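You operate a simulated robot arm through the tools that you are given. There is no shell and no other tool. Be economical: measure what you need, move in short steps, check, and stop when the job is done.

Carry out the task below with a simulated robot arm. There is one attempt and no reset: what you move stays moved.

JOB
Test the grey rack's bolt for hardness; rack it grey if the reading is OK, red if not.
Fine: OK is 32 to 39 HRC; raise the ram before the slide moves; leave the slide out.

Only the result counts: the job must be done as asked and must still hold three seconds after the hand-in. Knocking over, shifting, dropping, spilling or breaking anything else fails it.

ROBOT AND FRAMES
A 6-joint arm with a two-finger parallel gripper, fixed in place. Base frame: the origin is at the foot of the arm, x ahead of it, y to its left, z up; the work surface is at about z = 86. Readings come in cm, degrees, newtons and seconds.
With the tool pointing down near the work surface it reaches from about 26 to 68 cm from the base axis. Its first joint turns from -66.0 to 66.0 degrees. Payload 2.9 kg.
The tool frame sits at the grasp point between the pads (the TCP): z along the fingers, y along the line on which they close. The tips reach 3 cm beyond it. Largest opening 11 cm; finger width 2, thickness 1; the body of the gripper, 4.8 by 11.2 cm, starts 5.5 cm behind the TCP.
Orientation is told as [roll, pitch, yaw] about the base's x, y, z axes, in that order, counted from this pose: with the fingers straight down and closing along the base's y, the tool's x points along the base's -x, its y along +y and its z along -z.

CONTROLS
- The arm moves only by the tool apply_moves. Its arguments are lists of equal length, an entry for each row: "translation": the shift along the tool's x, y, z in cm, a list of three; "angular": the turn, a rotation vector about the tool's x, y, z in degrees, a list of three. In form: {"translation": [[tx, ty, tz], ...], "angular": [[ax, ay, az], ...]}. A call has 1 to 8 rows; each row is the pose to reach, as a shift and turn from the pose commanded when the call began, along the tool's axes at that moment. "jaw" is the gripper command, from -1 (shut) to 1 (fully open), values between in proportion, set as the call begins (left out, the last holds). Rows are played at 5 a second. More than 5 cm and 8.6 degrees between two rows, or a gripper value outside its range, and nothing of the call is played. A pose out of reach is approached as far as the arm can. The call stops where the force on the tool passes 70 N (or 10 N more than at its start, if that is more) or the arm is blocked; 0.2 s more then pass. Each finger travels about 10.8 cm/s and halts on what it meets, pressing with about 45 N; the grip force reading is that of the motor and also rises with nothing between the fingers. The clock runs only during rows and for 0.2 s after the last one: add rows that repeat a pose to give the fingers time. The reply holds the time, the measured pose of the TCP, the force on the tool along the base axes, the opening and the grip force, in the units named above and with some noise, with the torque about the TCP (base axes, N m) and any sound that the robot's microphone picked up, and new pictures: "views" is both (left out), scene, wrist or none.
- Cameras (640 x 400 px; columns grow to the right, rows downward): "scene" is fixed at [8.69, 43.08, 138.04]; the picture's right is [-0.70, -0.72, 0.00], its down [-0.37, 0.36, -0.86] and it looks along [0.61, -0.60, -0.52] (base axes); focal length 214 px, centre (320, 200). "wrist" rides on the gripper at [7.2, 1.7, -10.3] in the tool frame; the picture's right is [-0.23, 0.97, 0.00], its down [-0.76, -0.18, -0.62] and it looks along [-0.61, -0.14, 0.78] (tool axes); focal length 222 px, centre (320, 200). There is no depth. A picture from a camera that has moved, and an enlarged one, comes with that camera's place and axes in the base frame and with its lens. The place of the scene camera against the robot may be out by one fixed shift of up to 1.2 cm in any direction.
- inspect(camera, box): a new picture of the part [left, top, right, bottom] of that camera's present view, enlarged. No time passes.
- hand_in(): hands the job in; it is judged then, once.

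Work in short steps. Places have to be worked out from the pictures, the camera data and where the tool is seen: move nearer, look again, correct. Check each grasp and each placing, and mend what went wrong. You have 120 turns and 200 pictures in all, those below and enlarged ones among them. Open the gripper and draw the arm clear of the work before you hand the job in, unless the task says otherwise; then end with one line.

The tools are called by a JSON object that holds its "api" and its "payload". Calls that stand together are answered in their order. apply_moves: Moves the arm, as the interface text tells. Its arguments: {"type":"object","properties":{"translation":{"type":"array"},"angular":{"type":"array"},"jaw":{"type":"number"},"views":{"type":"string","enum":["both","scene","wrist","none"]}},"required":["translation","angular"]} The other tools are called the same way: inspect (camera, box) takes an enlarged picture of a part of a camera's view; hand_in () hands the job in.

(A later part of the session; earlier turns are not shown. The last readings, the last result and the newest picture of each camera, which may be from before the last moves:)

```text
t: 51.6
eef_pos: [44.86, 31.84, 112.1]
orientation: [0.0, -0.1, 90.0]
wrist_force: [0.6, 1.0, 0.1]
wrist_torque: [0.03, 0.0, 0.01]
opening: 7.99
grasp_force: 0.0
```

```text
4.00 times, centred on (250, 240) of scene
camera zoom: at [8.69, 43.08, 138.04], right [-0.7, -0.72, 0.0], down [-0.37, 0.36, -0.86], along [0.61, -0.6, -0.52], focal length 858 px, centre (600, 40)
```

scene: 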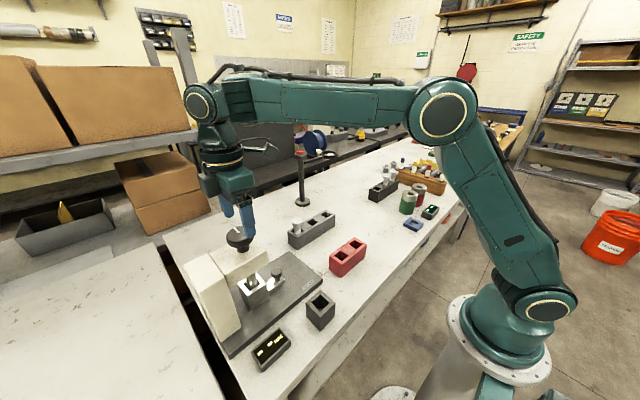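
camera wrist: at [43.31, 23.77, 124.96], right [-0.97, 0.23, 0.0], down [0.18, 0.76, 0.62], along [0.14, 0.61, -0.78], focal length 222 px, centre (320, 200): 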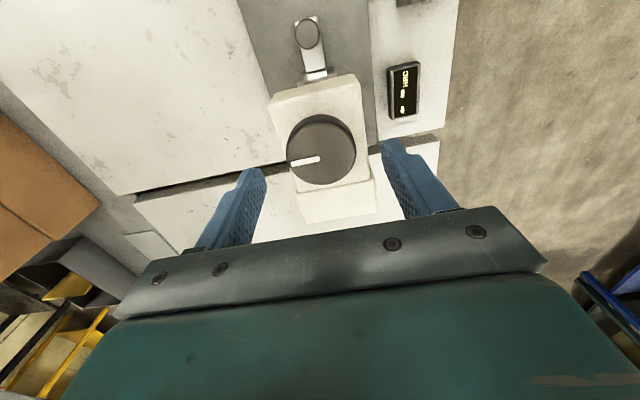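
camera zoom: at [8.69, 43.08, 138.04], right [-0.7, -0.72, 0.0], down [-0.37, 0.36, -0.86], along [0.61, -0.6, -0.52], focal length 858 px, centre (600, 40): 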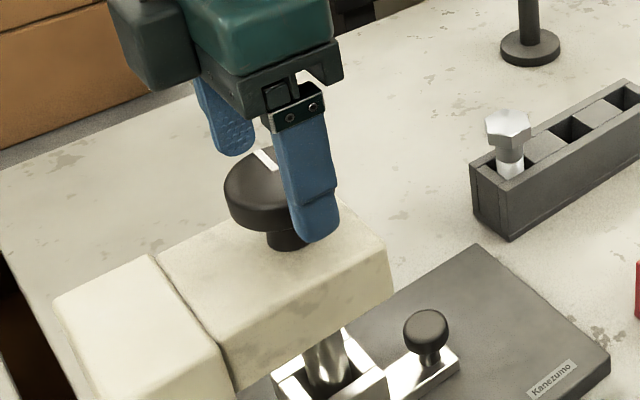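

Lowering 2.1 to put the pads around the knob rim, then closing.

{"api": "apply_moves", "payload": {"translation": [[-0.1, -0.1, 1], [-0.1, -0.1, 2.1], [-0.1, -0.1, 2.1]], "angular": [[0, 0, 0], [0, 0, 0], [0, 0, 0]], "views": "none"}}

{"api": "apply_moves", "payload": {"translation": [[0, 0, 0], [0, 0, 0], [0, 0, 0]], "angular": [[0, 0, 0], [0, 0, 0], [0, 0, 0]], "jaw": -0.3, "views": "scene"}}

{"api": "inspect", "payload": {"camera": "scene", "box": [200, 190, 300, 290]}}

```text
t: 52.4
eef_pos: [45.01, 32.06, 110.01]
orientation: [-0.2, 0.0, 90.1]
wrist_force: [0.6, -0.5, 0.4]
wrist_torque: [0.03, 0.0, -0.02]
opening: 7.98
grasp_force: 0.0
```

```text
t: 53.2
eef_pos: [45.13, 31.95, 109.95]
orientation: [0.0, 0.1, 90.2]
wrist_force: [-4.2, -0.3, -2.1]
wrist_torque: [-0.01, 0.11, -0.07]
opening: 5.34
grasp_force: 44.6
```

scene: 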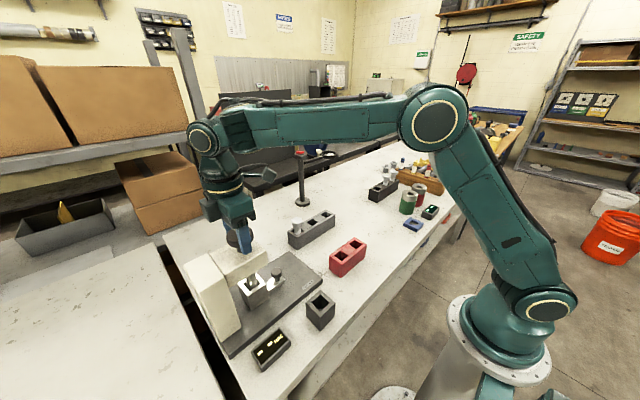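

```text
4.00 times, centred on (250, 240) of scene
camera zoom: at [8.68, 43.08, 138.04], right [-0.7, -0.72, 0.0], down [-0.37, 0.36, -0.86], along [0.61, -0.6, -0.52], focal length 858 px, centre (600, 40)
```

zoom: 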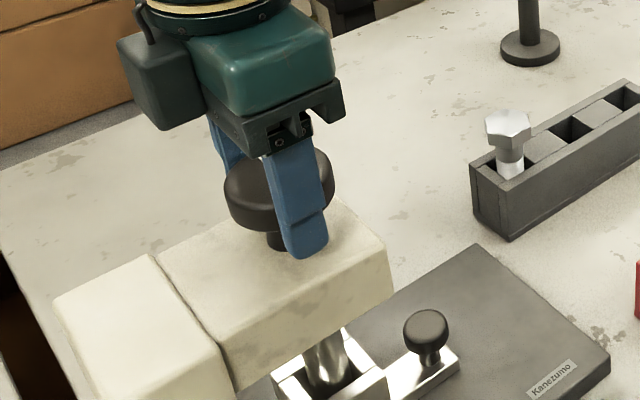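

Gripped the ram knob (5.34). Trying a small clockwise turn, watching torque.

{"api": "apply_moves", "payload": {"translation": [[0, 0, 0], [0, 0, 0], [0, 0, 0]], "angular": [[0, 0, 8], [0, 0, 16], [0, 0, 16]], "views": "none"}}

{"api": "inspect", "payload": {"camera": "scene", "box": [200, 190, 300, 290]}}

```text
t: 54.0
eef_pos: [45.08, 32.0, 110.0]
orientation: [-0.1, -0.1, 73.9]
wrist_force: [0.3, -1.4, 3.2]
wrist_torque: [-0.15, 0.1, -0.13]
opening: 5.34
grasp_force: 44.6
```

```text
4.00 times, centred on (250, 240) of scene
camera zoom: at [8.69, 43.07, 138.05], right [-0.7, -0.72, 0.0], down [-0.37, 0.36, -0.86], along [0.61, -0.6, -0.52], focal length 858 px, centre (600, 40)
```

zoom: 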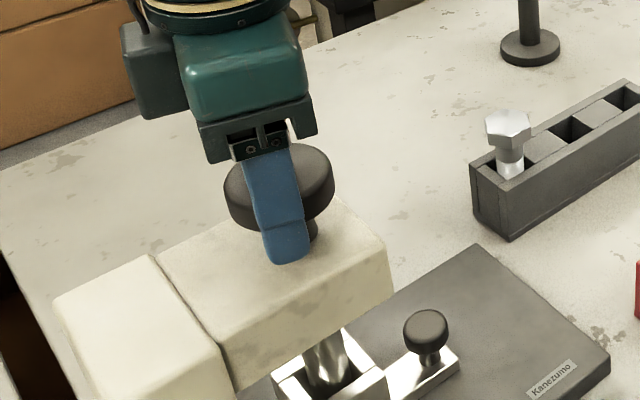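

It turned with little torque. Continuing clockwise.

{"api": "apply_moves", "payload": {"translation": [[0, 0, 0], [0, 0, 0], [0, 0, 0], [0, 0, 0], [0, 0, 0], [0, 0, 0], [0, 0, 0]], "angular": [[0, 0, 8], [0, 0, 16], [0, 0, 24], [0, 0, 32], [0, 0, 40], [0, 0, 48], [0, 0, 48]], "views": "both"}}

{"api": "inspect", "payload": {"camera": "scene", "box": [190, 190, 310, 370]}}

```text
t: 55.6
eef_pos: [45.37, 31.72, 110.16]
orientation: [0.1, -0.3, 25.5]
wrist_force: [33.6, -17.8, 8.1]
wrist_torque: [-0.32, -0.55, 0.01]
opening: 5.32
grasp_force: 45.1
camera wrist: at [38.15, 30.07, 120.28], right [-0.21, 0.98, 0.0], down [0.76, 0.17, 0.63], along [0.61, 0.14, -0.78], focal length 222 px, centre (320, 200)
```

scene: 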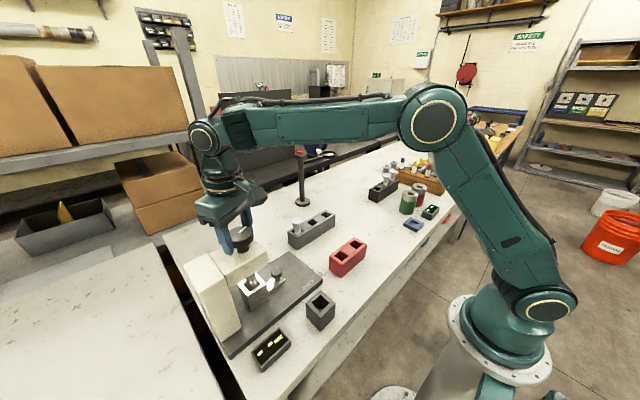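
wrist: 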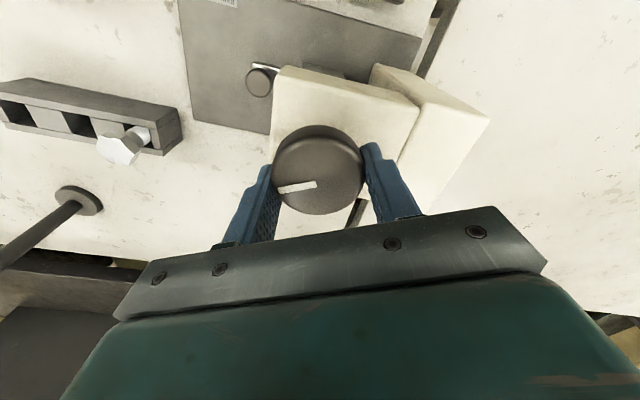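

```text
2.22 times, centred on (250, 280) of scene
camera zoom: at [8.78, 43.01, 138.06], right [-0.7, -0.72, 0.0], down [-0.37, 0.36, -0.86], along [0.61, -0.6, -0.52], focal length 477 px, centre (476, 22)
```

zoom: 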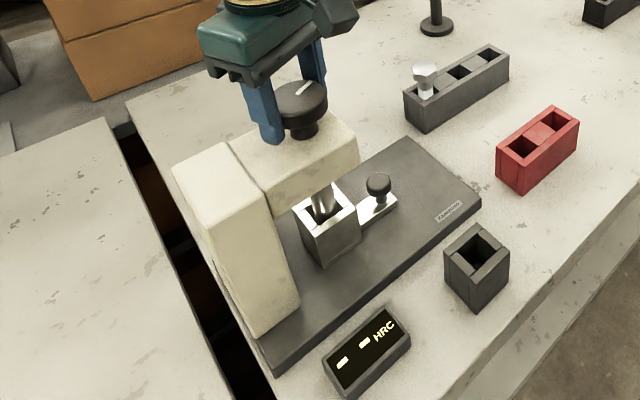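

The knob did turn with the gripper (~64°), with no reading yet. The axis seems offset from my TCP by about −0.39 along the closing direction, so I'll correct that and keep turning.

{"api": "apply_moves", "payload": {"translation": [[0, -0.39, 0], [0, -0.39, 0], [0, -0.39, 0], [0, -0.39, 0], [0, -0.39, 0]], "angular": [[0, 0, 0], [0, 0, 8], [0, 0, 16], [0, 0, 24], [0, 0, 24]], "views": "both"}}

{"api": "inspect", "payload": {"camera": "scene", "box": [200, 200, 310, 370]}}

```text
t: 56.8
eef_pos: [45.33, 31.47, 110.0]
orientation: [0.2, -0.3, 1.8]
wrist_force: [28.0, -10.4, 8.8]
wrist_torque: [-0.01, -0.75, -0.05]
opening: 5.35
grasp_force: 45.0
camera wrist: at [38.13, 32.93, 120.27], right [0.2, 0.98, 0.0], down [0.76, -0.16, 0.63], along [0.61, -0.12, -0.78], focal length 222 px, centre (320, 200)
```

scene: 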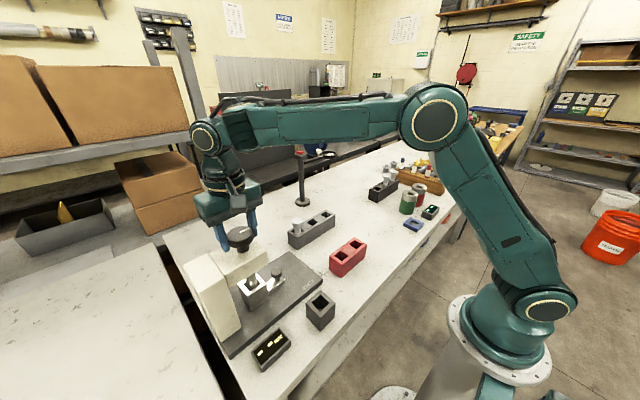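
wrist: 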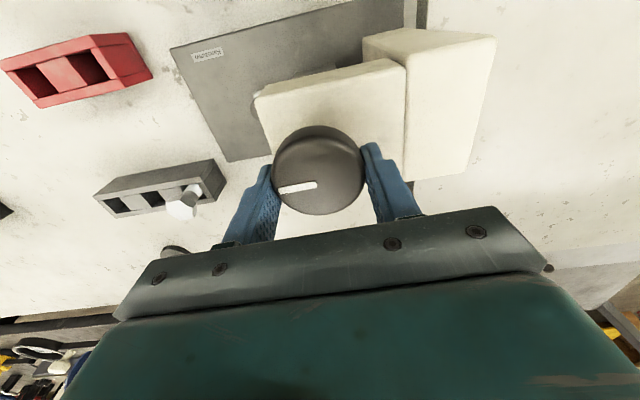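

```text
2.35 times, centred on (255, 285) of scene
camera zoom: at [8.76, 43.04, 138.05], right [-0.7, -0.72, 0.0], down [-0.37, 0.36, -0.86], along [0.61, -0.6, -0.52], focal length 505 px, centre (473, 0)
```

zoom: 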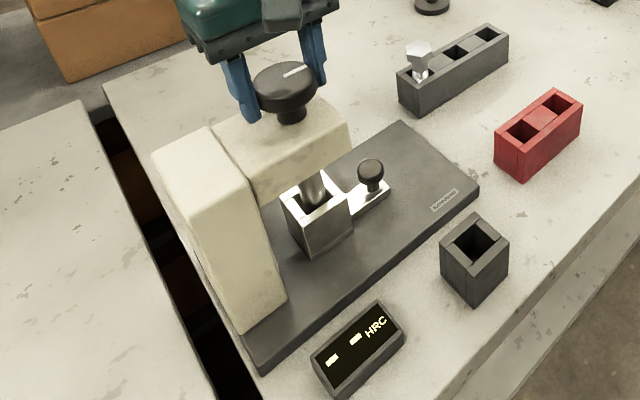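

{"api": "inspect", "payload": {"camera": "scene", "box": [230, 210, 290, 310]}}

```text
4.00 times, centred on (260, 260) of scene
camera zoom: at [8.76, 43.04, 138.05], right [-0.7, -0.72, 0.0], down [-0.37, 0.36, -0.86], along [0.61, -0.6, -0.52], focal length 858 px, centre (560, -40)
```

zoom: 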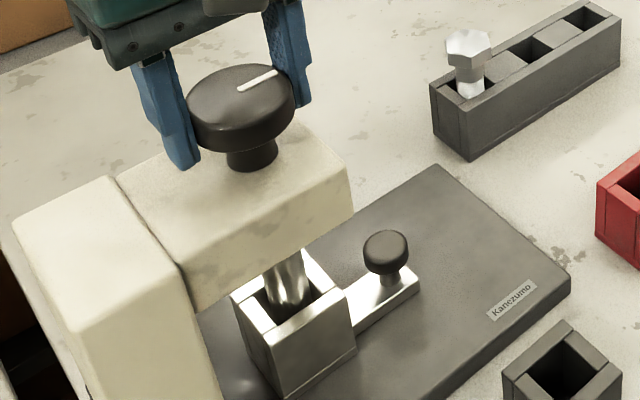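

No change in the ram or reading yet. Relaxing the lateral load and turning further.

{"api": "apply_moves", "payload": {"translation": [[-0.3, -0.1, 0], [-0.3, -0.1, 0], [-0.3, -0.1, 0], [-0.3, -0.1, 0], [-0.3, -0.1, 0], [-0.3, -0.1, 0], [-0.3, -0.1, 0]], "angular": [[0, 0, 0], [0, 0, 8], [0, 0, 16], [0, 0, 24], [0, 0, 32], [0, 0, 40], [0, 0, 40]], "views": "wrist"}}

{"api": "inspect", "payload": {"camera": "scene", "box": [200, 200, 310, 370]}}

```text
t: 58.4
eef_pos: [45.29, 31.24, 110.01]
orientation: [-0.5, 0.1, -38.3]
wrist_force: [-10.7, -35.7, 4.0]
wrist_torque: [-0.32, -0.11, -0.03]
opening: 5.36
grasp_force: 44.4
camera wrist: at [40.82, 37.1, 120.28], right [0.78, 0.62, -0.01], down [0.49, -0.61, 0.62], along [0.38, -0.49, -0.78], focal length 222 px, centre (320, 200)
```

wrist: 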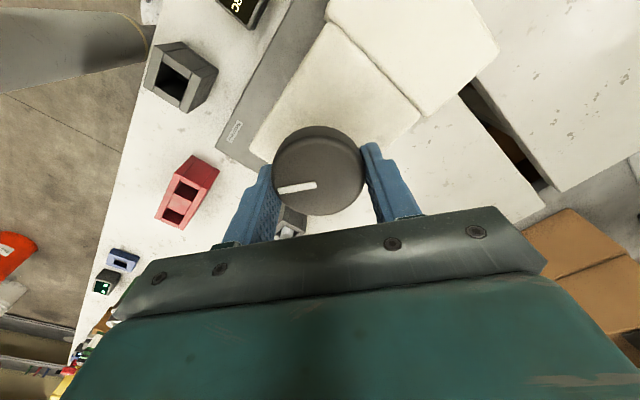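

```text
2.35 times, centred on (255, 285) of scene
camera zoom: at [8.65, 42.96, 138.08], right [-0.7, -0.72, 0.0], down [-0.37, 0.36, -0.86], along [0.61, -0.6, -0.52], focal length 505 px, centre (473, 0)
```

zoom: 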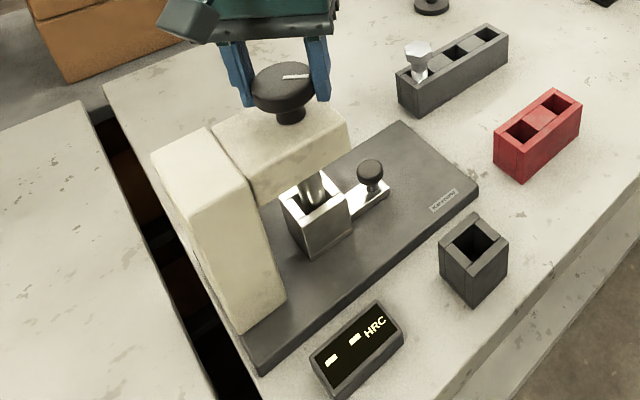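

{"api": "inspect", "payload": {"camera": "scene", "box": [230, 210, 290, 310]}}

```text
4.00 times, centred on (260, 260) of scene
camera zoom: at [8.65, 42.96, 138.08], right [-0.7, -0.72, 0.0], down [-0.37, 0.36, -0.86], along [0.61, -0.6, -0.52], focal length 858 px, centre (560, -40)
```

zoom: 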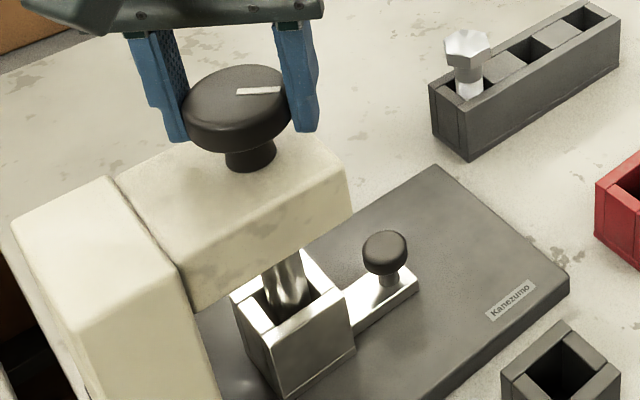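

Continuing clockwise with a lateral correction.

{"api": "apply_moves", "payload": {"translation": [[-0.12, -0.29, 0], [-0.12, -0.29, 0], [-0.12, -0.29, 0], [-0.12, -0.29, 0], [-0.12, -0.29, 0], [-0.12, -0.29, 0], [-0.12, -0.29, 0], [-0.12, -0.29, 0]], "angular": [[0, 0, 0], [0, 0, 8], [0, 0, 16], [0, 0, 24], [0, 0, 32], [0, 0, 40], [0, 0, 48], [0, 0, 48]], "views": "wrist"}}

{"api": "inspect", "payload": {"camera": "scene", "box": [200, 200, 310, 370]}}

```text
t: 60.2
eef_pos: [44.99, 31.17, 109.94]
orientation: [-0.6, -0.4, -86.0]
wrist_force: [-34.8, -16.6, -0.1]
wrist_torque: [0.04, 0.53, 0.12]
opening: 5.33
grasp_force: 45.0
camera wrist: at [46.38, 38.52, 120.21], right [0.99, -0.16, -0.01], down [-0.12, -0.77, 0.63], along [-0.11, -0.62, -0.78], focal length 222 px, centre (320, 200)
```

wrist: 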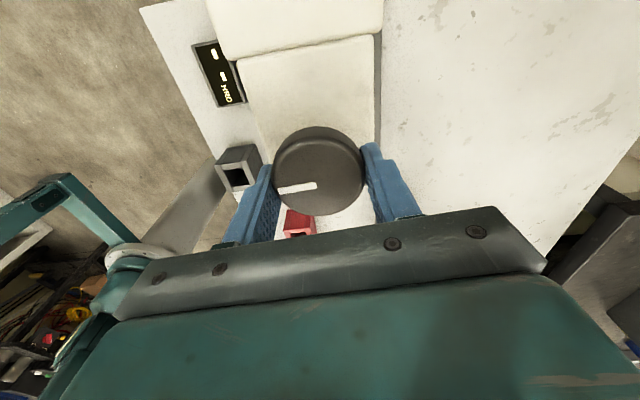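

```text
2.35 times, centred on (255, 285) of scene
camera zoom: at [8.58, 43.02, 138.07], right [-0.7, -0.72, 0.0], down [-0.37, 0.36, -0.86], along [0.61, -0.6, -0.52], focal length 505 px, centre (473, 0)
```

zoom: 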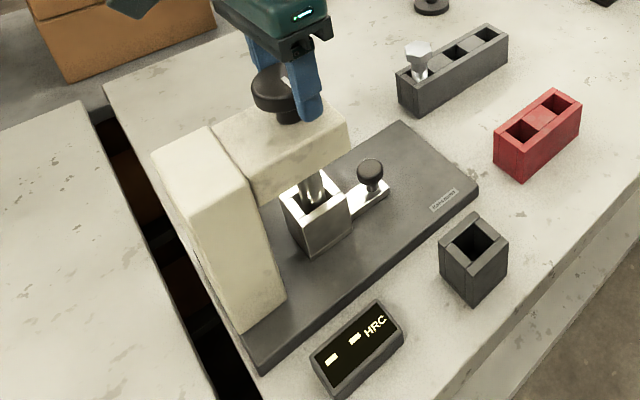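

180° of turning gives nothing. I'll relax laterally and try a gentle 0.6 cm downward press on the knob, reading the force.

{"api": "apply_moves", "payload": {"translation": [[0.1, -0.3, 0], [0.1, -0.3, 0.3], [0.1, -0.3, 0.6], [0.1, -0.3, 0.6]], "angular": [[0, 0, 0], [0, 0, 0], [0, 0, 0], [0, 0, 0]], "views": "none"}}

{"api": "inspect", "payload": {"camera": "scene", "box": [200, 200, 310, 370]}}

```text
t: 61.2
eef_pos: [45.03, 31.26, 109.79]
orientation: [0.2, 0.0, -85.9]
wrist_force: [-20.4, -19.3, 39.9]
wrist_torque: [-0.15, 0.53, 0.18]
opening: 5.38
grasp_force: 45.3
```

```text
2.35 times, centred on (255, 285) of scene
camera zoom: at [8.57, 42.98, 138.08], right [-0.7, -0.72, 0.0], down [-0.37, 0.36, -0.86], along [0.61, -0.6, -0.52], focal length 505 px, centre (473, 0)
```

zoom: 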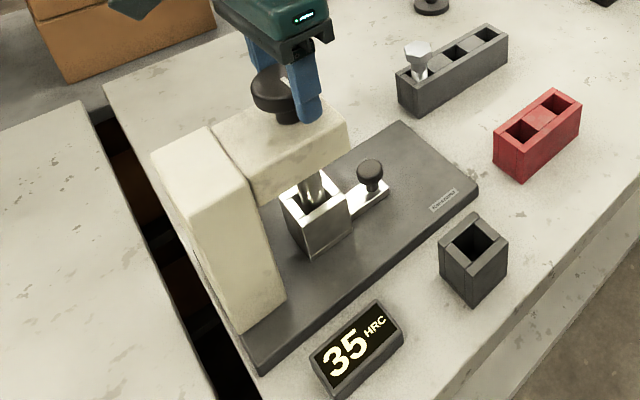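

The display reads 35. I'll zoom to confirm it.

{"api": "inspect", "payload": {"camera": "scene", "box": [250, 320, 300, 365]}}

{"api": "apply_moves", "payload": {"translation": [[0, 0, -0.3], [0, 0, -0.6], [0, 0, -0.6]], "angular": [[0, 0, 0], [0, 0, 0], [0, 0, 0]], "views": "none"}}

{"api": "inspect", "payload": {"camera": "scene", "box": [200, 200, 310, 370]}}

```text
8.89 times, centred on (275, 342) of scene
camera zoom: at [8.57, 42.98, 138.08], right [-0.7, -0.72, 0.0], down [-0.37, 0.36, -0.86], along [0.61, -0.6, -0.52], focal length 1906 px, centre (720, -1067)
```

zoom: 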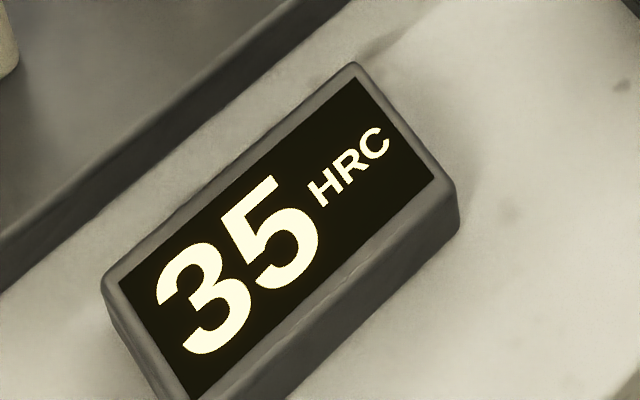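

```text
t: 62.0
eef_pos: [45.04, 31.2, 109.78]
orientation: [-0.2, -0.2, -86.0]
wrist_force: [-15.3, -18.4, 8.7]
wrist_torque: [0.18, -0.22, 0.12]
opening: 5.34
grasp_force: 45.0
```

```text
2.35 times, centred on (255, 285) of scene
camera zoom: at [8.62, 43.01, 138.07], right [-0.7, -0.72, 0.0], down [-0.37, 0.36, -0.86], along [0.61, -0.6, -0.52], focal length 505 px, centre (473, 0)
```

zoom: 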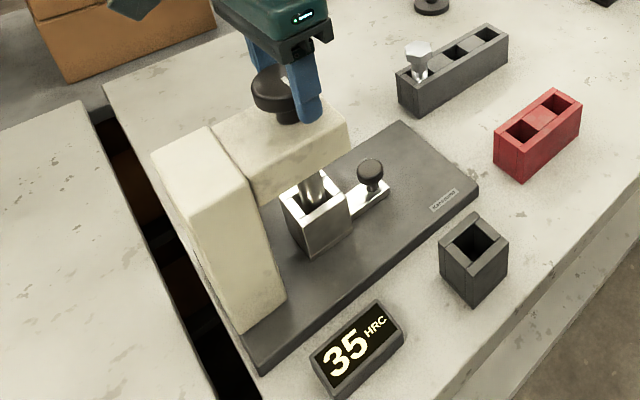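

The reading of 35 on the 35 HRC reference means the tester is true. Now raising the ram by turning the knob back counter‑clockwise, following the arc of the knob axis.

{"api": "apply_moves", "payload": {"translation": [[-0.19, -0.1, 0], [-0.18, -0.05, 0], [-0.16, 0.0, 0], [-0.13, 0.05, 0], [-0.1, 0.1, 0], [-0.06, 0.14, 0], [-0.01, 0.17, 0], [-0.01, 0.17, 0]], "angular": [[0, 0, -8], [0, 0, -16], [0, 0, -24], [0, 0, -32], [0, 0, -40], [0, 0, -48], [0, 0, -56], [0, 0, -56]], "views": "none"}}

{"api": "inspect", "payload": {"camera": "scene", "box": [200, 200, 310, 370]}}

```text
t: 63.8
eef_pos: [45.23, 31.23, 109.83]
orientation: [-0.1, 0.0, -29.8]
wrist_force: [-0.4, 4.6, -18.4]
wrist_torque: [0.13, -0.43, 0.05]
opening: 5.32
grasp_force: 45.3
```

```text
2.35 times, centred on (255, 285) of scene
camera zoom: at [8.71, 43.11, 138.03], right [-0.7, -0.72, 0.0], down [-0.37, 0.36, -0.86], along [0.61, -0.6, -0.52], focal length 505 px, centre (473, 0)
```

zoom: 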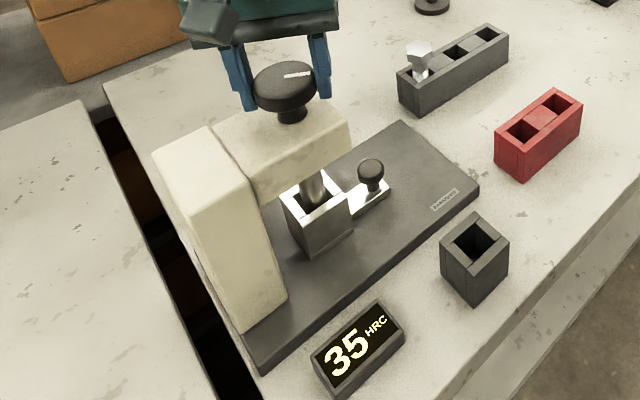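

Working smoothly. Continuing back 64°, then the remaining 56°.

{"api": "apply_moves", "payload": {"translation": [[0, 0.06, 0.1], [0.02, 0.11, 0.15], [0.03, 0.16, 0.15], [0.06, 0.21, 0.15], [0.09, 0.26, 0.15], [0.13, 0.3, 0.15], [0.18, 0.33, 0.15], [0.22, 0.36, 0.15]], "angular": [[0, 0, -8], [0, 0, -16], [0, 0, -24], [0, 0, -32], [0, 0, -40], [0, 0, -48], [0, 0, -56], [0, 0, -64]], "views": "none"}}

{"api": "apply_moves", "payload": {"translation": [[0, 0.06, 0], [0.02, 0.11, 0], [0.03, 0.16, 0], [0.06, 0.21, 0], [0.09, 0.26, 0], [0.13, 0.3, 0], [0.18, 0.33, 0], [0.18, 0.33, 0]], "angular": [[0, 0, -8], [0, 0, -16], [0, 0, -24], [0, 0, -32], [0, 0, -40], [0, 0, -48], [0, 0, -56], [0, 0, -56]], "views": "both"}}

{"api": "inspect", "payload": {"camera": "scene", "box": [200, 200, 310, 370]}}

```text
t: 65.6
eef_pos: [45.31, 31.64, 109.85]
orientation: [0.0, -0.2, 34.1]
wrist_force: [-7.9, -12.2, 2.4]
wrist_torque: [-0.41, 0.4, -0.14]
opening: 5.34
grasp_force: 44.8
```

```text
t: 67.4
eef_pos: [44.93, 31.87, 109.92]
orientation: [-0.1, -0.2, 90.1]
wrist_force: [1.1, -20.5, 6.6]
wrist_torque: [-0.63, 0.07, 0.07]
opening: 5.34
grasp_force: 45.2
camera wrist: at [43.34, 24.56, 120.17], right [-0.97, 0.23, 0.0], down [0.17, 0.76, 0.62], along [0.14, 0.61, -0.78], focal length 222 px, centre (320, 200)
```

scene: 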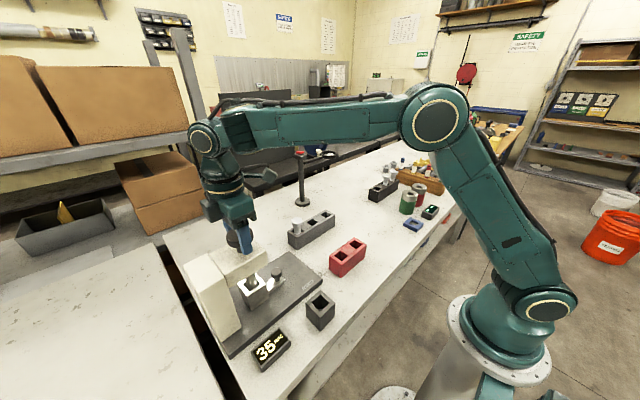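
wrist: 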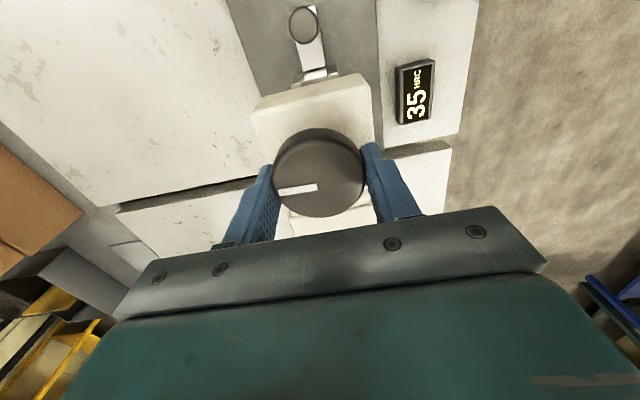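

```text
2.35 times, centred on (255, 285) of scene
camera zoom: at [8.68, 43.01, 138.07], right [-0.7, -0.72, 0.0], down [-0.37, 0.36, -0.86], along [0.61, -0.6, -0.52], focal length 505 px, centre (473, 0)
```

zoom: 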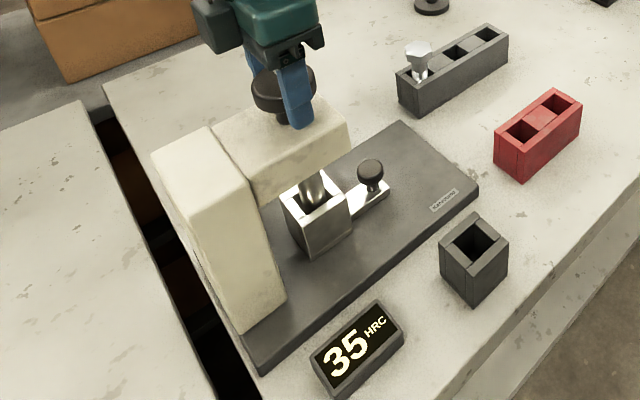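

The knob is back at its starting mark angle. Releasing and rising to compare the mark.

{"api": "apply_moves", "payload": {"translation": [[0.2, 0, 0], [0.2, 0, 0], [0.2, 0, -2.6], [0.2, 0, -4.7], [0.2, 0, -4.7]], "angular": [[0, 0, 0], [0, 0, 0], [0, 0, 0], [0, 0, 0], [0, 0, 0]], "jaw": 0.45, "views": "none"}}

{"api": "inspect", "payload": {"camera": "wrist", "box": [200, 60, 440, 240]}}

```text
t: 68.6
eef_pos: [44.87, 31.62, 114.63]
orientation: [-0.1, 0.0, 90.0]
wrist_force: [0.1, -1.2, 0.7]
wrist_torque: [0.0, 0.04, -0.02]
opening: 7.98
grasp_force: 0.1
```

```text
2.22 times, centred on (320, 150) of wrist
camera zoom: at [43.22, 24.36, 124.91], right [-0.97, 0.23, 0.0], down [0.18, 0.76, 0.62], along [0.14, 0.61, -0.78], focal length 494 px, centre (320, 311)
```

zoom: 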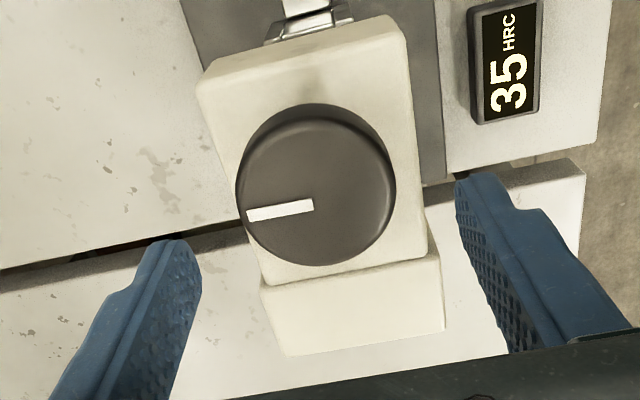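

Mark matches the start, so the ram is up. Now returning to the slide knob with the tilted gripper.

{"api": "apply_moves", "payload": {"translation": [[3, 0, -1], [6, 0, -1], [9, 0, -1], [12.2, 0, 1], [12.2, 0, 4], [12.2, -0.1, 8], [12.2, -0.1, 8]], "angular": [[0, 0, 0], [0, 0, 0], [0, 0, 0], [0, -4, 0], [0, -8, 0], [0, -12, 0], [0, -12, 0]], "jaw": -0.2, "views": "none"}}

{"api": "inspect", "payload": {"camera": "wrist", "box": [240, 80, 400, 240]}}

```text
t: 70.2
eef_pos: [44.98, 19.38, 106.42]
orientation: [-0.2, -12.1, 90.1]
wrist_force: [-0.3, -0.7, -0.1]
wrist_torque: [0.01, -0.02, -0.01]
opening: 4.41
grasp_force: 0.0
```

```text
2.50 times, centred on (320, 160) of wrist
camera zoom: at [43.39, 10.06, 115.05], right [-0.97, 0.22, 0.05], down [0.18, 0.61, 0.77], along [0.14, 0.76, -0.64], focal length 555 px, centre (320, 300)
```

zoom: 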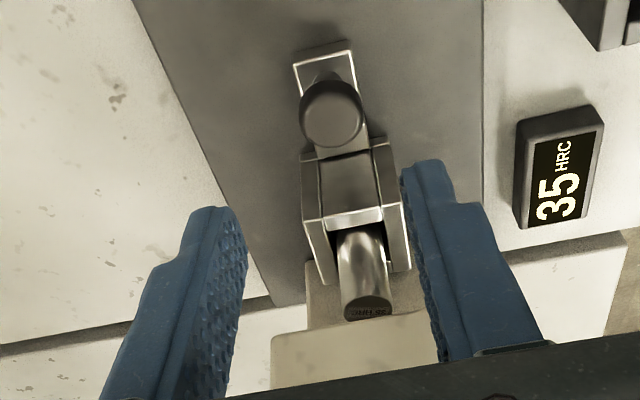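

Slide knob at about (44.9, 24.2). Reversing the earlier retreat path, then gripping.

{"api": "apply_moves", "payload": {"translation": [[-0.5, 0, 4], [-1.3, 0, 8.3], [-2.3, 0, 11.5], [-1.8, 0, 13.8], [-1.8, 0, 13.8]], "angular": [[0, 0, 0], [0, 0, 0], [0, 0, 0], [0, 0, 0], [0, 0, 0]], "views": "none"}}

{"api": "inspect", "payload": {"camera": "wrist", "box": [240, 80, 400, 240]}}

{"api": "apply_moves", "payload": {"translation": [[0, 0, 0], [0, 0, 0], [0, 0, 0]], "angular": [[0, 0, 0], [0, 0, 0], [0, 0, 0]], "jaw": -0.7, "views": "none"}}

```text
t: 71.4
eef_pos: [45.16, 24.07, 93.35]
orientation: [-0.2, -12.0, 90.2]
wrist_force: [0.4, -1.1, 0.7]
wrist_torque: [0.02, 0.01, -0.01]
opening: 4.4
grasp_force: 0.1
```

```text
2.50 times, centred on (320, 160) of wrist
camera zoom: at [43.51, 14.86, 101.96], right [-0.97, 0.22, 0.05], down [0.18, 0.62, 0.77], along [0.14, 0.76, -0.64], focal length 555 px, centre (320, 300)
```

zoom: 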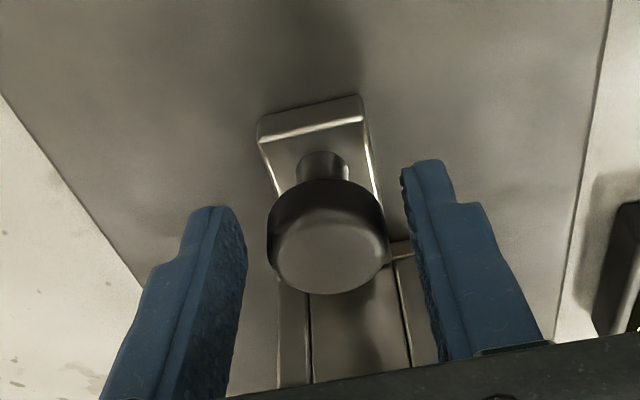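

```text
t: 72.2
eef_pos: [44.96, 24.17, 93.26]
orientation: [0.1, -11.9, 90.1]
wrist_force: [-14.0, 1.9, 1.0]
wrist_torque: [-0.01, 0.3, 0.13]
opening: 2.94
grasp_force: 45.1
```

Gripped. Pulling the slide back out 11.9 cm.

{"api": "apply_moves", "payload": {"translation": [[1.5, 0.12, -0.32], [3, 0.12, -0.64], [4.5, 0.12, -0.96], [5.9, 0.12, -1.25], [7.3, 0.12, -1.55], [8.8, 0.12, -1.87], [8.8, 0.12, -1.87]], "angular": [[0, 0, 0], [0, 0, 0], [0, 0, 0], [0, 0, 0], [0, 0, 0], [0, 0, 0], [0, 0, 0]], "views": "none"}}

{"api": "apply_moves", "payload": {"translation": [[1, 0, -0.21], [2, 0, -0.42], [2.85, 0, -0.6], [2.85, 0, -0.6]], "angular": [[0, 0, 0], [0, 0, 0], [0, 0, 0], [0, 0, 0]], "views": "scene"}}

```text
t: 73.8
eef_pos: [45.03, 15.0, 93.33]
orientation: [0.0, -11.9, 90.0]
wrist_force: [-2.5, -1.8, 1.8]
wrist_torque: [0.31, -0.05, -0.03]
opening: 2.92
grasp_force: 44.8
```

```text
t: 74.8
eef_pos: [44.95, 12.15, 93.43]
orientation: [0.1, -12.1, 90.0]
wrist_force: [-0.5, 2.1, -10.3]
wrist_torque: [0.05, 0.04, -0.1]
opening: 2.93
grasp_force: 45.1
```

scene: 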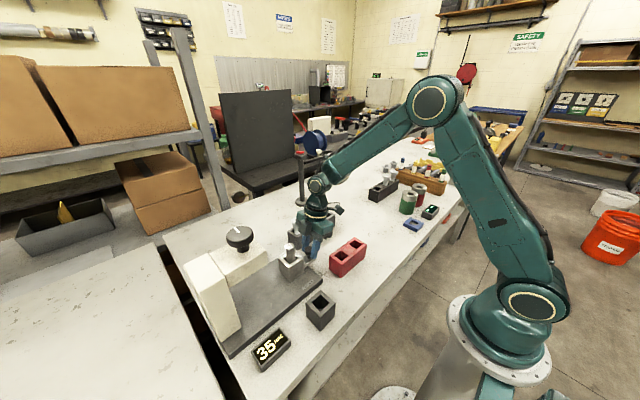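

Checking for the outer stop with a little more pull.

{"api": "apply_moves", "payload": {"translation": [[0.15, 0, -0.03], [0.35, 0, -0.05], [0.35, 0, -0.05]], "angular": [[0, 0, 0], [0, 0, 0], [0, 0, 0]], "views": "none"}}

```text
t: 75.6
eef_pos: [44.97, 12.04, 93.31]
orientation: [-0.1, -12.3, 90.4]
wrist_force: [0.3, 24.3, -11.0]
wrist_torque: [0.03, -0.01, -0.05]
opening: 2.95
grasp_force: 45.2
```

Outer stop reached. Releasing, rising, levelling and moving back above the nest for the reference.

{"api": "apply_moves", "payload": {"translation": [[-0.25, 0, 0], [-0.25, 0, 0], [-0.25, 0, 0]], "angular": [[0, 0, 0], [0, 0, 0], [0, 0, 0]], "jaw": -0.2, "views": "none"}}

{"api": "apply_moves", "payload": {"translation": [[-0.83, 0, -3.9], [-1.66, 0, -7.8], [-2.3, 0, -10.8], [-2.3, 0, -10.8], [-2.3, 0, -10.8], [-6, 0, -10], [-9.8, 0, -9.2], [-9.8, 0, -9.2]], "angular": [[0, 0, 0], [0, 0, 0], [0, 4, 0], [0, 8, 0], [0, 12, 0], [0, 12, 0], [0, 12, 0], [0, 12, 0]], "views": "none"}}

{"api": "inspect", "payload": {"camera": "wrist", "box": [240, 60, 400, 220]}}

{"api": "inspect", "payload": {"camera": "scene", "box": [240, 200, 340, 300]}}

```text
t: 76.4
eef_pos: [45.0, 12.12, 93.41]
orientation: [-0.1, -12.0, 90.0]
wrist_force: [0.3, 1.2, -0.4]
wrist_torque: [-0.02, -0.01, 0.01]
opening: 4.39
grasp_force: 0.0
```

```text
t: 78.2
eef_pos: [45.04, 19.64, 104.61]
orientation: [-0.1, 0.0, 90.0]
wrist_force: [0.9, 0.4, -0.2]
wrist_torque: [0.01, 0.01, -0.02]
opening: 4.4
grasp_force: 0.1
```

```text
2.50 times, centred on (320, 140) of wrist
camera zoom: at [43.37, 12.41, 114.91], right [-0.97, 0.23, 0.0], down [0.18, 0.76, 0.62], along [0.14, 0.61, -0.78], focal length 555 px, centre (320, 350)
```

zoom: 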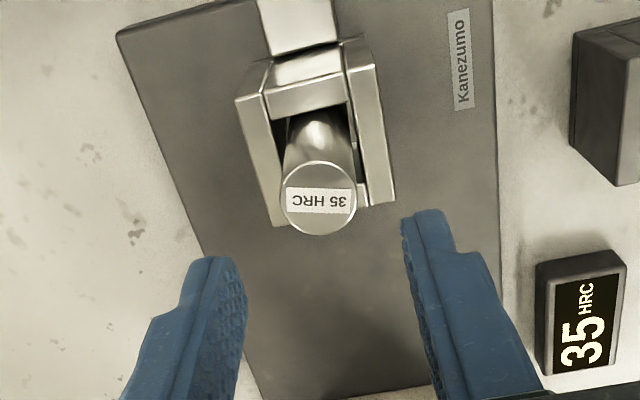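

```text
4.00 times, centred on (290, 250) of scene
camera zoom: at [8.69, 43.08, 138.04], right [-0.7, -0.72, 0.0], down [-0.37, 0.36, -0.86], along [0.61, -0.6, -0.52], focal length 858 px, centre (440, 0)
```

zoom: 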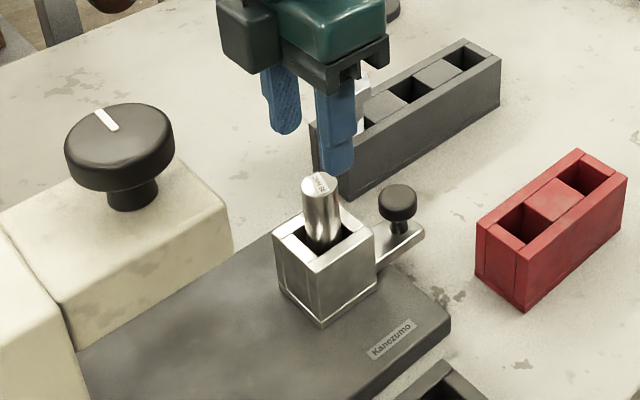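

The reference sits at (45.07, 19.69). Descending and gripping it as before.

{"api": "apply_moves", "payload": {"translation": [[-0.1, 0, 3.5], [-0.1, 0, 7.1], [-0.1, 0, 7.1]], "angular": [[0, 0, 0], [0, 0, 0], [0, 0, 0]], "views": "none"}}

{"api": "apply_moves", "payload": {"translation": [[0, 0, 0], [0, 0, 0], [0, 0, 0]], "angular": [[0, 0, 0], [0, 0, 0], [0, 0, 0]], "jaw": -1, "views": "none"}}

{"api": "apply_moves", "payload": {"translation": [[0, 0, -2], [0, 0, -4], [0, 0, -7], [0, 0, -11], [0, 0, -13], [0, 0, -13]], "angular": [[0, 0, 0], [0, 0, 0], [0, 0, 0], [0, 0, 0], [0, 0, 0], [0, 0, 0]], "views": "scene"}}

{"api": "inspect", "payload": {"camera": "wrist", "box": [160, 0, 480, 240]}}

```text
t: 79.0
eef_pos: [44.95, 19.89, 97.48]
orientation: [-0.1, 0.0, 89.9]
wrist_force: [0.4, -0.5, -0.3]
wrist_torque: [0.02, 0.01, -0.01]
opening: 4.38
grasp_force: 0.0
```

```text
t: 79.8
eef_pos: [45.1, 19.93, 97.44]
orientation: [0.0, -0.1, 90.0]
wrist_force: [-0.7, 0.2, 0.6]
wrist_torque: [0.02, 0.0, 0.01]
opening: 2.41
grasp_force: 44.9
```

```text
t: 81.2
eef_pos: [44.96, 19.95, 110.72]
orientation: [-0.1, 0.0, 90.1]
wrist_force: [-0.2, -0.3, -4.2]
wrist_torque: [0.03, 0.0, 0.02]
opening: 2.39
grasp_force: 45.4
```

scene: 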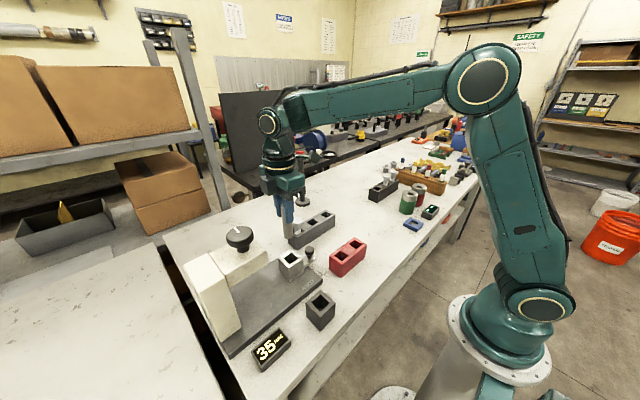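

```text
1.67 times, centred on (320, 120) of wrist
camera zoom: at [43.35, 12.66, 120.87], right [-0.97, 0.23, 0.0], down [0.18, 0.76, 0.62], along [0.14, 0.61, -0.78], focal length 370 px, centre (320, 333)
```

zoom: 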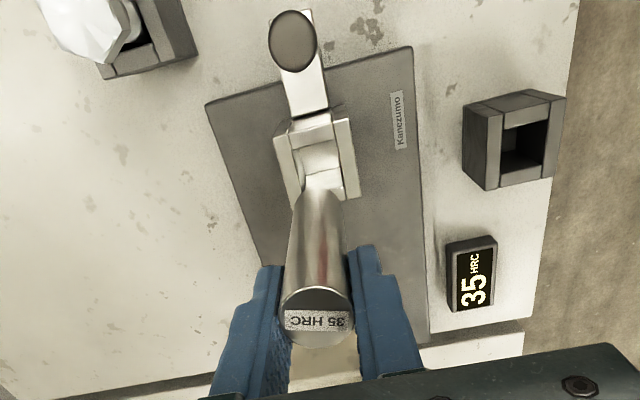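

Reference retrieved. Moving above its block at about (30.7, 22.0).

{"api": "apply_moves", "payload": {"translation": [[-0.5, 4, 0], [-1, 8, 0], [-1.6, 12, 0], [-2.1, 14.3, 0], [-2.1, 14.3, 4], [-2.1, 14.3, 7.5], [-2.1, 14.3, 7.5]], "angular": [[0, 0, 0], [0, 0, 0], [0, 0, 0], [0, 0, 0], [0, 0, 0], [0, 0, 0], [0, 0, 0]], "views": "none"}}

{"api": "inspect", "payload": {"camera": "wrist", "box": [270, 60, 370, 160]}}

{"api": "inspect", "payload": {"camera": "scene", "box": [290, 260, 350, 340]}}

```text
t: 82.8
eef_pos: [30.44, 22.08, 103.03]
orientation: [-0.1, 0.0, 90.1]
wrist_force: [0.4, 0.5, -3.9]
wrist_torque: [0.03, 0.0, 0.0]
opening: 2.39
grasp_force: 44.8
```

```text
4.00 times, centred on (320, 110) of wrist
camera zoom: at [28.89, 14.78, 113.29], right [-0.97, 0.23, 0.0], down [0.18, 0.76, 0.62], along [0.14, 0.61, -0.78], focal length 888 px, centre (320, 560)
```

zoom: 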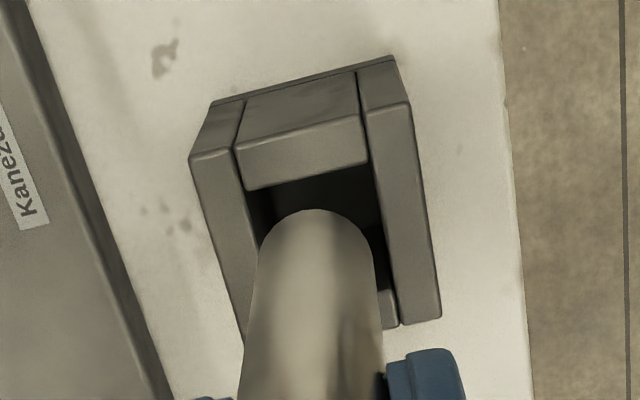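

```text
5.00 times, centred on (320, 300) of scene
camera zoom: at [8.69, 43.08, 138.04], right [-0.7, -0.72, 0.0], down [-0.37, 0.36, -0.86], along [0.61, -0.6, -0.52], focal length 1072 px, centre (320, -300)
```

zoom: 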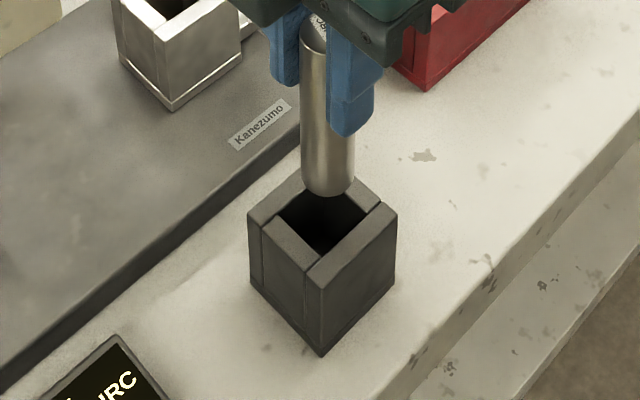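

Wrist view suggests I'm within 0.1; lowering 2 cm closer for a better comparison.

{"api": "apply_moves", "payload": {"translation": [[0, 0.05, 1], [0, 0.05, 2], [0, 0.05, 2]], "angular": [[0, 0, 0], [0, 0, 0], [0, 0, 0]], "views": "none"}}

{"api": "inspect", "payload": {"camera": "wrist", "box": [280, 80, 360, 160]}}

{"api": "inspect", "payload": {"camera": "scene", "box": [300, 280, 340, 320]}}

```text
t: 83.6
eef_pos: [30.6, 22.03, 100.92]
orientation: [-0.1, 0.0, 90.0]
wrist_force: [0.7, -0.8, -3.9]
wrist_torque: [0.02, 0.01, -0.02]
opening: 2.36
grasp_force: 44.7
```

```text
5.00 times, centred on (320, 120) of wrist
camera zoom: at [28.94, 14.75, 111.2], right [-0.97, 0.23, 0.0], down [0.18, 0.76, 0.62], along [0.14, 0.61, -0.78], focal length 1111 px, centre (320, 600)
```

zoom: 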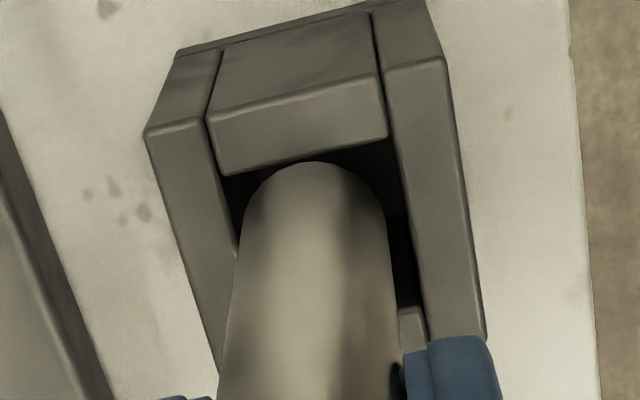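

```text
10.00 times, centred on (320, 300) of scene
camera zoom: at [8.69, 43.08, 138.04], right [-0.7, -0.72, 0.0], down [-0.37, 0.36, -0.86], along [0.61, -0.6, -0.52], focal length 2145 px, centre (320, -800)
```

zoom: 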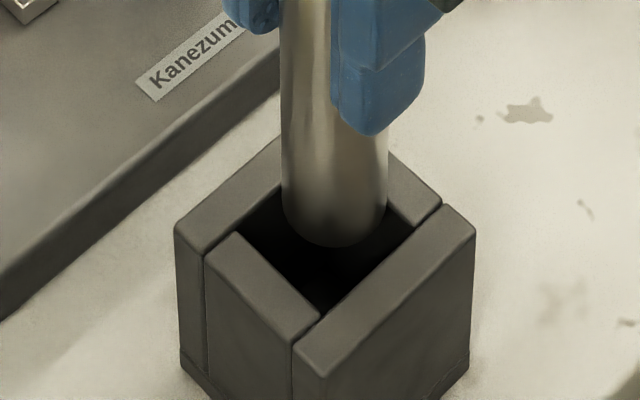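

Both views suggest a +0.2 shift in y. Applying it and lowering gently.

{"api": "apply_moves", "payload": {"translation": [[-0.2, -0.03, 0], [-0.2, -0.03, 0.4], [-0.2, -0.03, 0.4]], "angular": [[0, 0, 0], [0, 0, 0], [0, 0, 0]], "views": "none"}}

{"api": "inspect", "payload": {"camera": "wrist", "box": [280, 80, 360, 160]}}

{"api": "inspect", "payload": {"camera": "scene", "box": [300, 280, 340, 320]}}

```text
t: 84.4
eef_pos: [30.64, 22.13, 100.56]
orientation: [-0.2, 0.0, 90.0]
wrist_force: [-0.1, 0.3, -5.5]
wrist_torque: [0.0, 0.01, 0.01]
opening: 2.36
grasp_force: 45.4
```

```text
5.00 times, centred on (320, 120) of wrist
camera zoom: at [29.0, 14.93, 110.78], right [-0.97, 0.23, 0.0], down [0.18, 0.76, 0.62], along [0.14, 0.61, -0.78], focal length 1111 px, centre (320, 600)
```

zoom: 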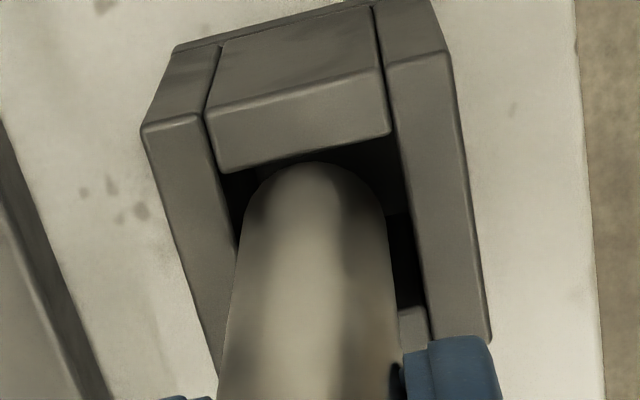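

```text
10.00 times, centred on (320, 300) of scene
camera zoom: at [8.69, 43.08, 138.04], right [-0.7, -0.72, 0.0], down [-0.37, 0.36, -0.86], along [0.61, -0.6, -0.52], focal length 2145 px, centre (320, -800)
```

zoom: 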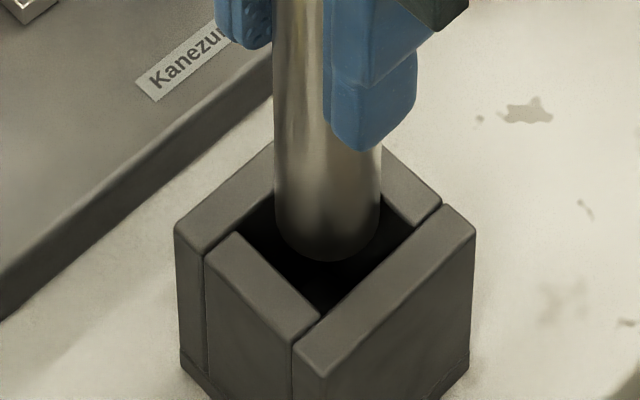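

Well centred now. Lowering in steps with force checks.

{"api": "apply_moves", "payload": {"translation": [[-0.03, 0, 0.3], [-0.03, 0, 0.7], [-0.03, 0, 0.7]], "angular": [[0, 0, 0], [0, 0, 0], [0, 0, 0]], "views": "none"}}

{"api": "inspect", "payload": {"camera": "scene", "box": [300, 280, 340, 320]}}

```text
t: 85.2
eef_pos: [30.71, 22.26, 99.67]
orientation: [-0.1, 0.0, 90.0]
wrist_force: [0.0, 0.2, -5.1]
wrist_torque: [0.01, 0.0, -0.01]
opening: 2.42
grasp_force: 45.1
```

```text
10.00 times, centred on (320, 300) of scene
camera zoom: at [8.69, 43.08, 138.04], right [-0.7, -0.72, 0.0], down [-0.37, 0.36, -0.86], along [0.61, -0.6, -0.52], focal length 2145 px, centre (320, -800)
```

zoom: 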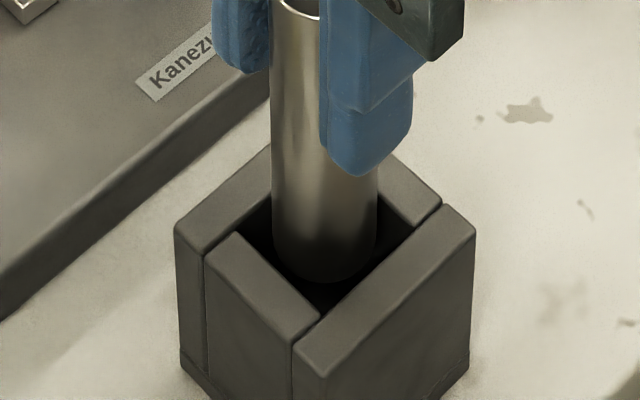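

Inside the hole without contact. Continuing down.

{"api": "apply_moves", "payload": {"translation": [[0, 0, 0.8], [0, 0, 1.6], [0, 0, 2.4], [0, 0, 2.4]], "angular": [[0, 0, 0], [0, 0, 0], [0, 0, 0], [0, 0, 0]], "views": "none"}}

{"api": "apply_moves", "payload": {"translation": [[0, 0, 0.4], [0, 0, 0.8], [0, 0, 0.8]], "angular": [[0, 0, 0], [0, 0, 0], [0, 0, 0]], "views": "none"}}

```text
t: 86.2
eef_pos: [30.6, 22.12, 97.3]
orientation: [-0.1, 0.0, 90.1]
wrist_force: [0.7, 0.1, -5.0]
wrist_torque: [0.03, -0.02, -0.02]
opening: 2.38
grasp_force: 44.9
```

```text
t: 87.0
eef_pos: [30.64, 22.32, 96.53]
orientation: [-0.1, 0.1, 90.0]
wrist_force: [0.2, 0.6, -4.0]
wrist_torque: [0.02, -0.02, 0.0]
opening: 2.41
grasp_force: 44.9
```

{"api": "apply_moves", "payload": {"translation": [[0, 0, 0.4], [0, 0, 0.8], [0, 0, 0.8]], "angular": [[0, 0, 0], [0, 0, 0], [0, 0, 0]], "views": "none"}}

{"api": "inspect", "payload": {"camera": "scene", "box": [300, 270, 340, 310]}}

```text
t: 87.8
eef_pos: [30.67, 22.38, 95.85]
orientation: [-0.1, 0.0, 90.0]
wrist_force: [0.0, -0.1, -4.1]
wrist_torque: [0.01, -0.01, -0.03]
opening: 2.37
grasp_force: 44.4
```

```text
10.00 times, centred on (320, 290) of scene
camera zoom: at [8.69, 43.08, 138.04], right [-0.7, -0.72, 0.0], down [-0.37, 0.36, -0.86], along [0.61, -0.6, -0.52], focal length 2145 px, centre (320, -700)
```

zoom: 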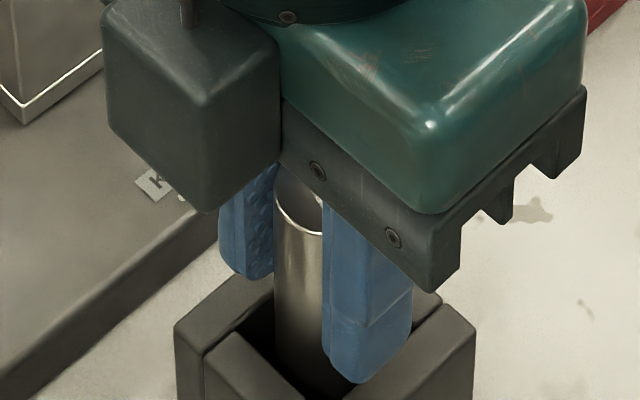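

{"api": "apply_moves", "payload": {"translation": [[0, 0, 0.3], [0, 0, 0.5], [0, 0, 0.5]], "angular": [[0, 0, 0], [0, 0, 0], [0, 0, 0]], "views": "none"}}

```text
t: 88.6
eef_pos: [30.69, 22.23, 95.37]
orientation: [-0.2, -0.1, 89.9]
wrist_force: [-7.5, -3.8, 33.7]
wrist_torque: [-0.57, 0.72, -0.02]
opening: 2.35
grasp_force: 45.1
```

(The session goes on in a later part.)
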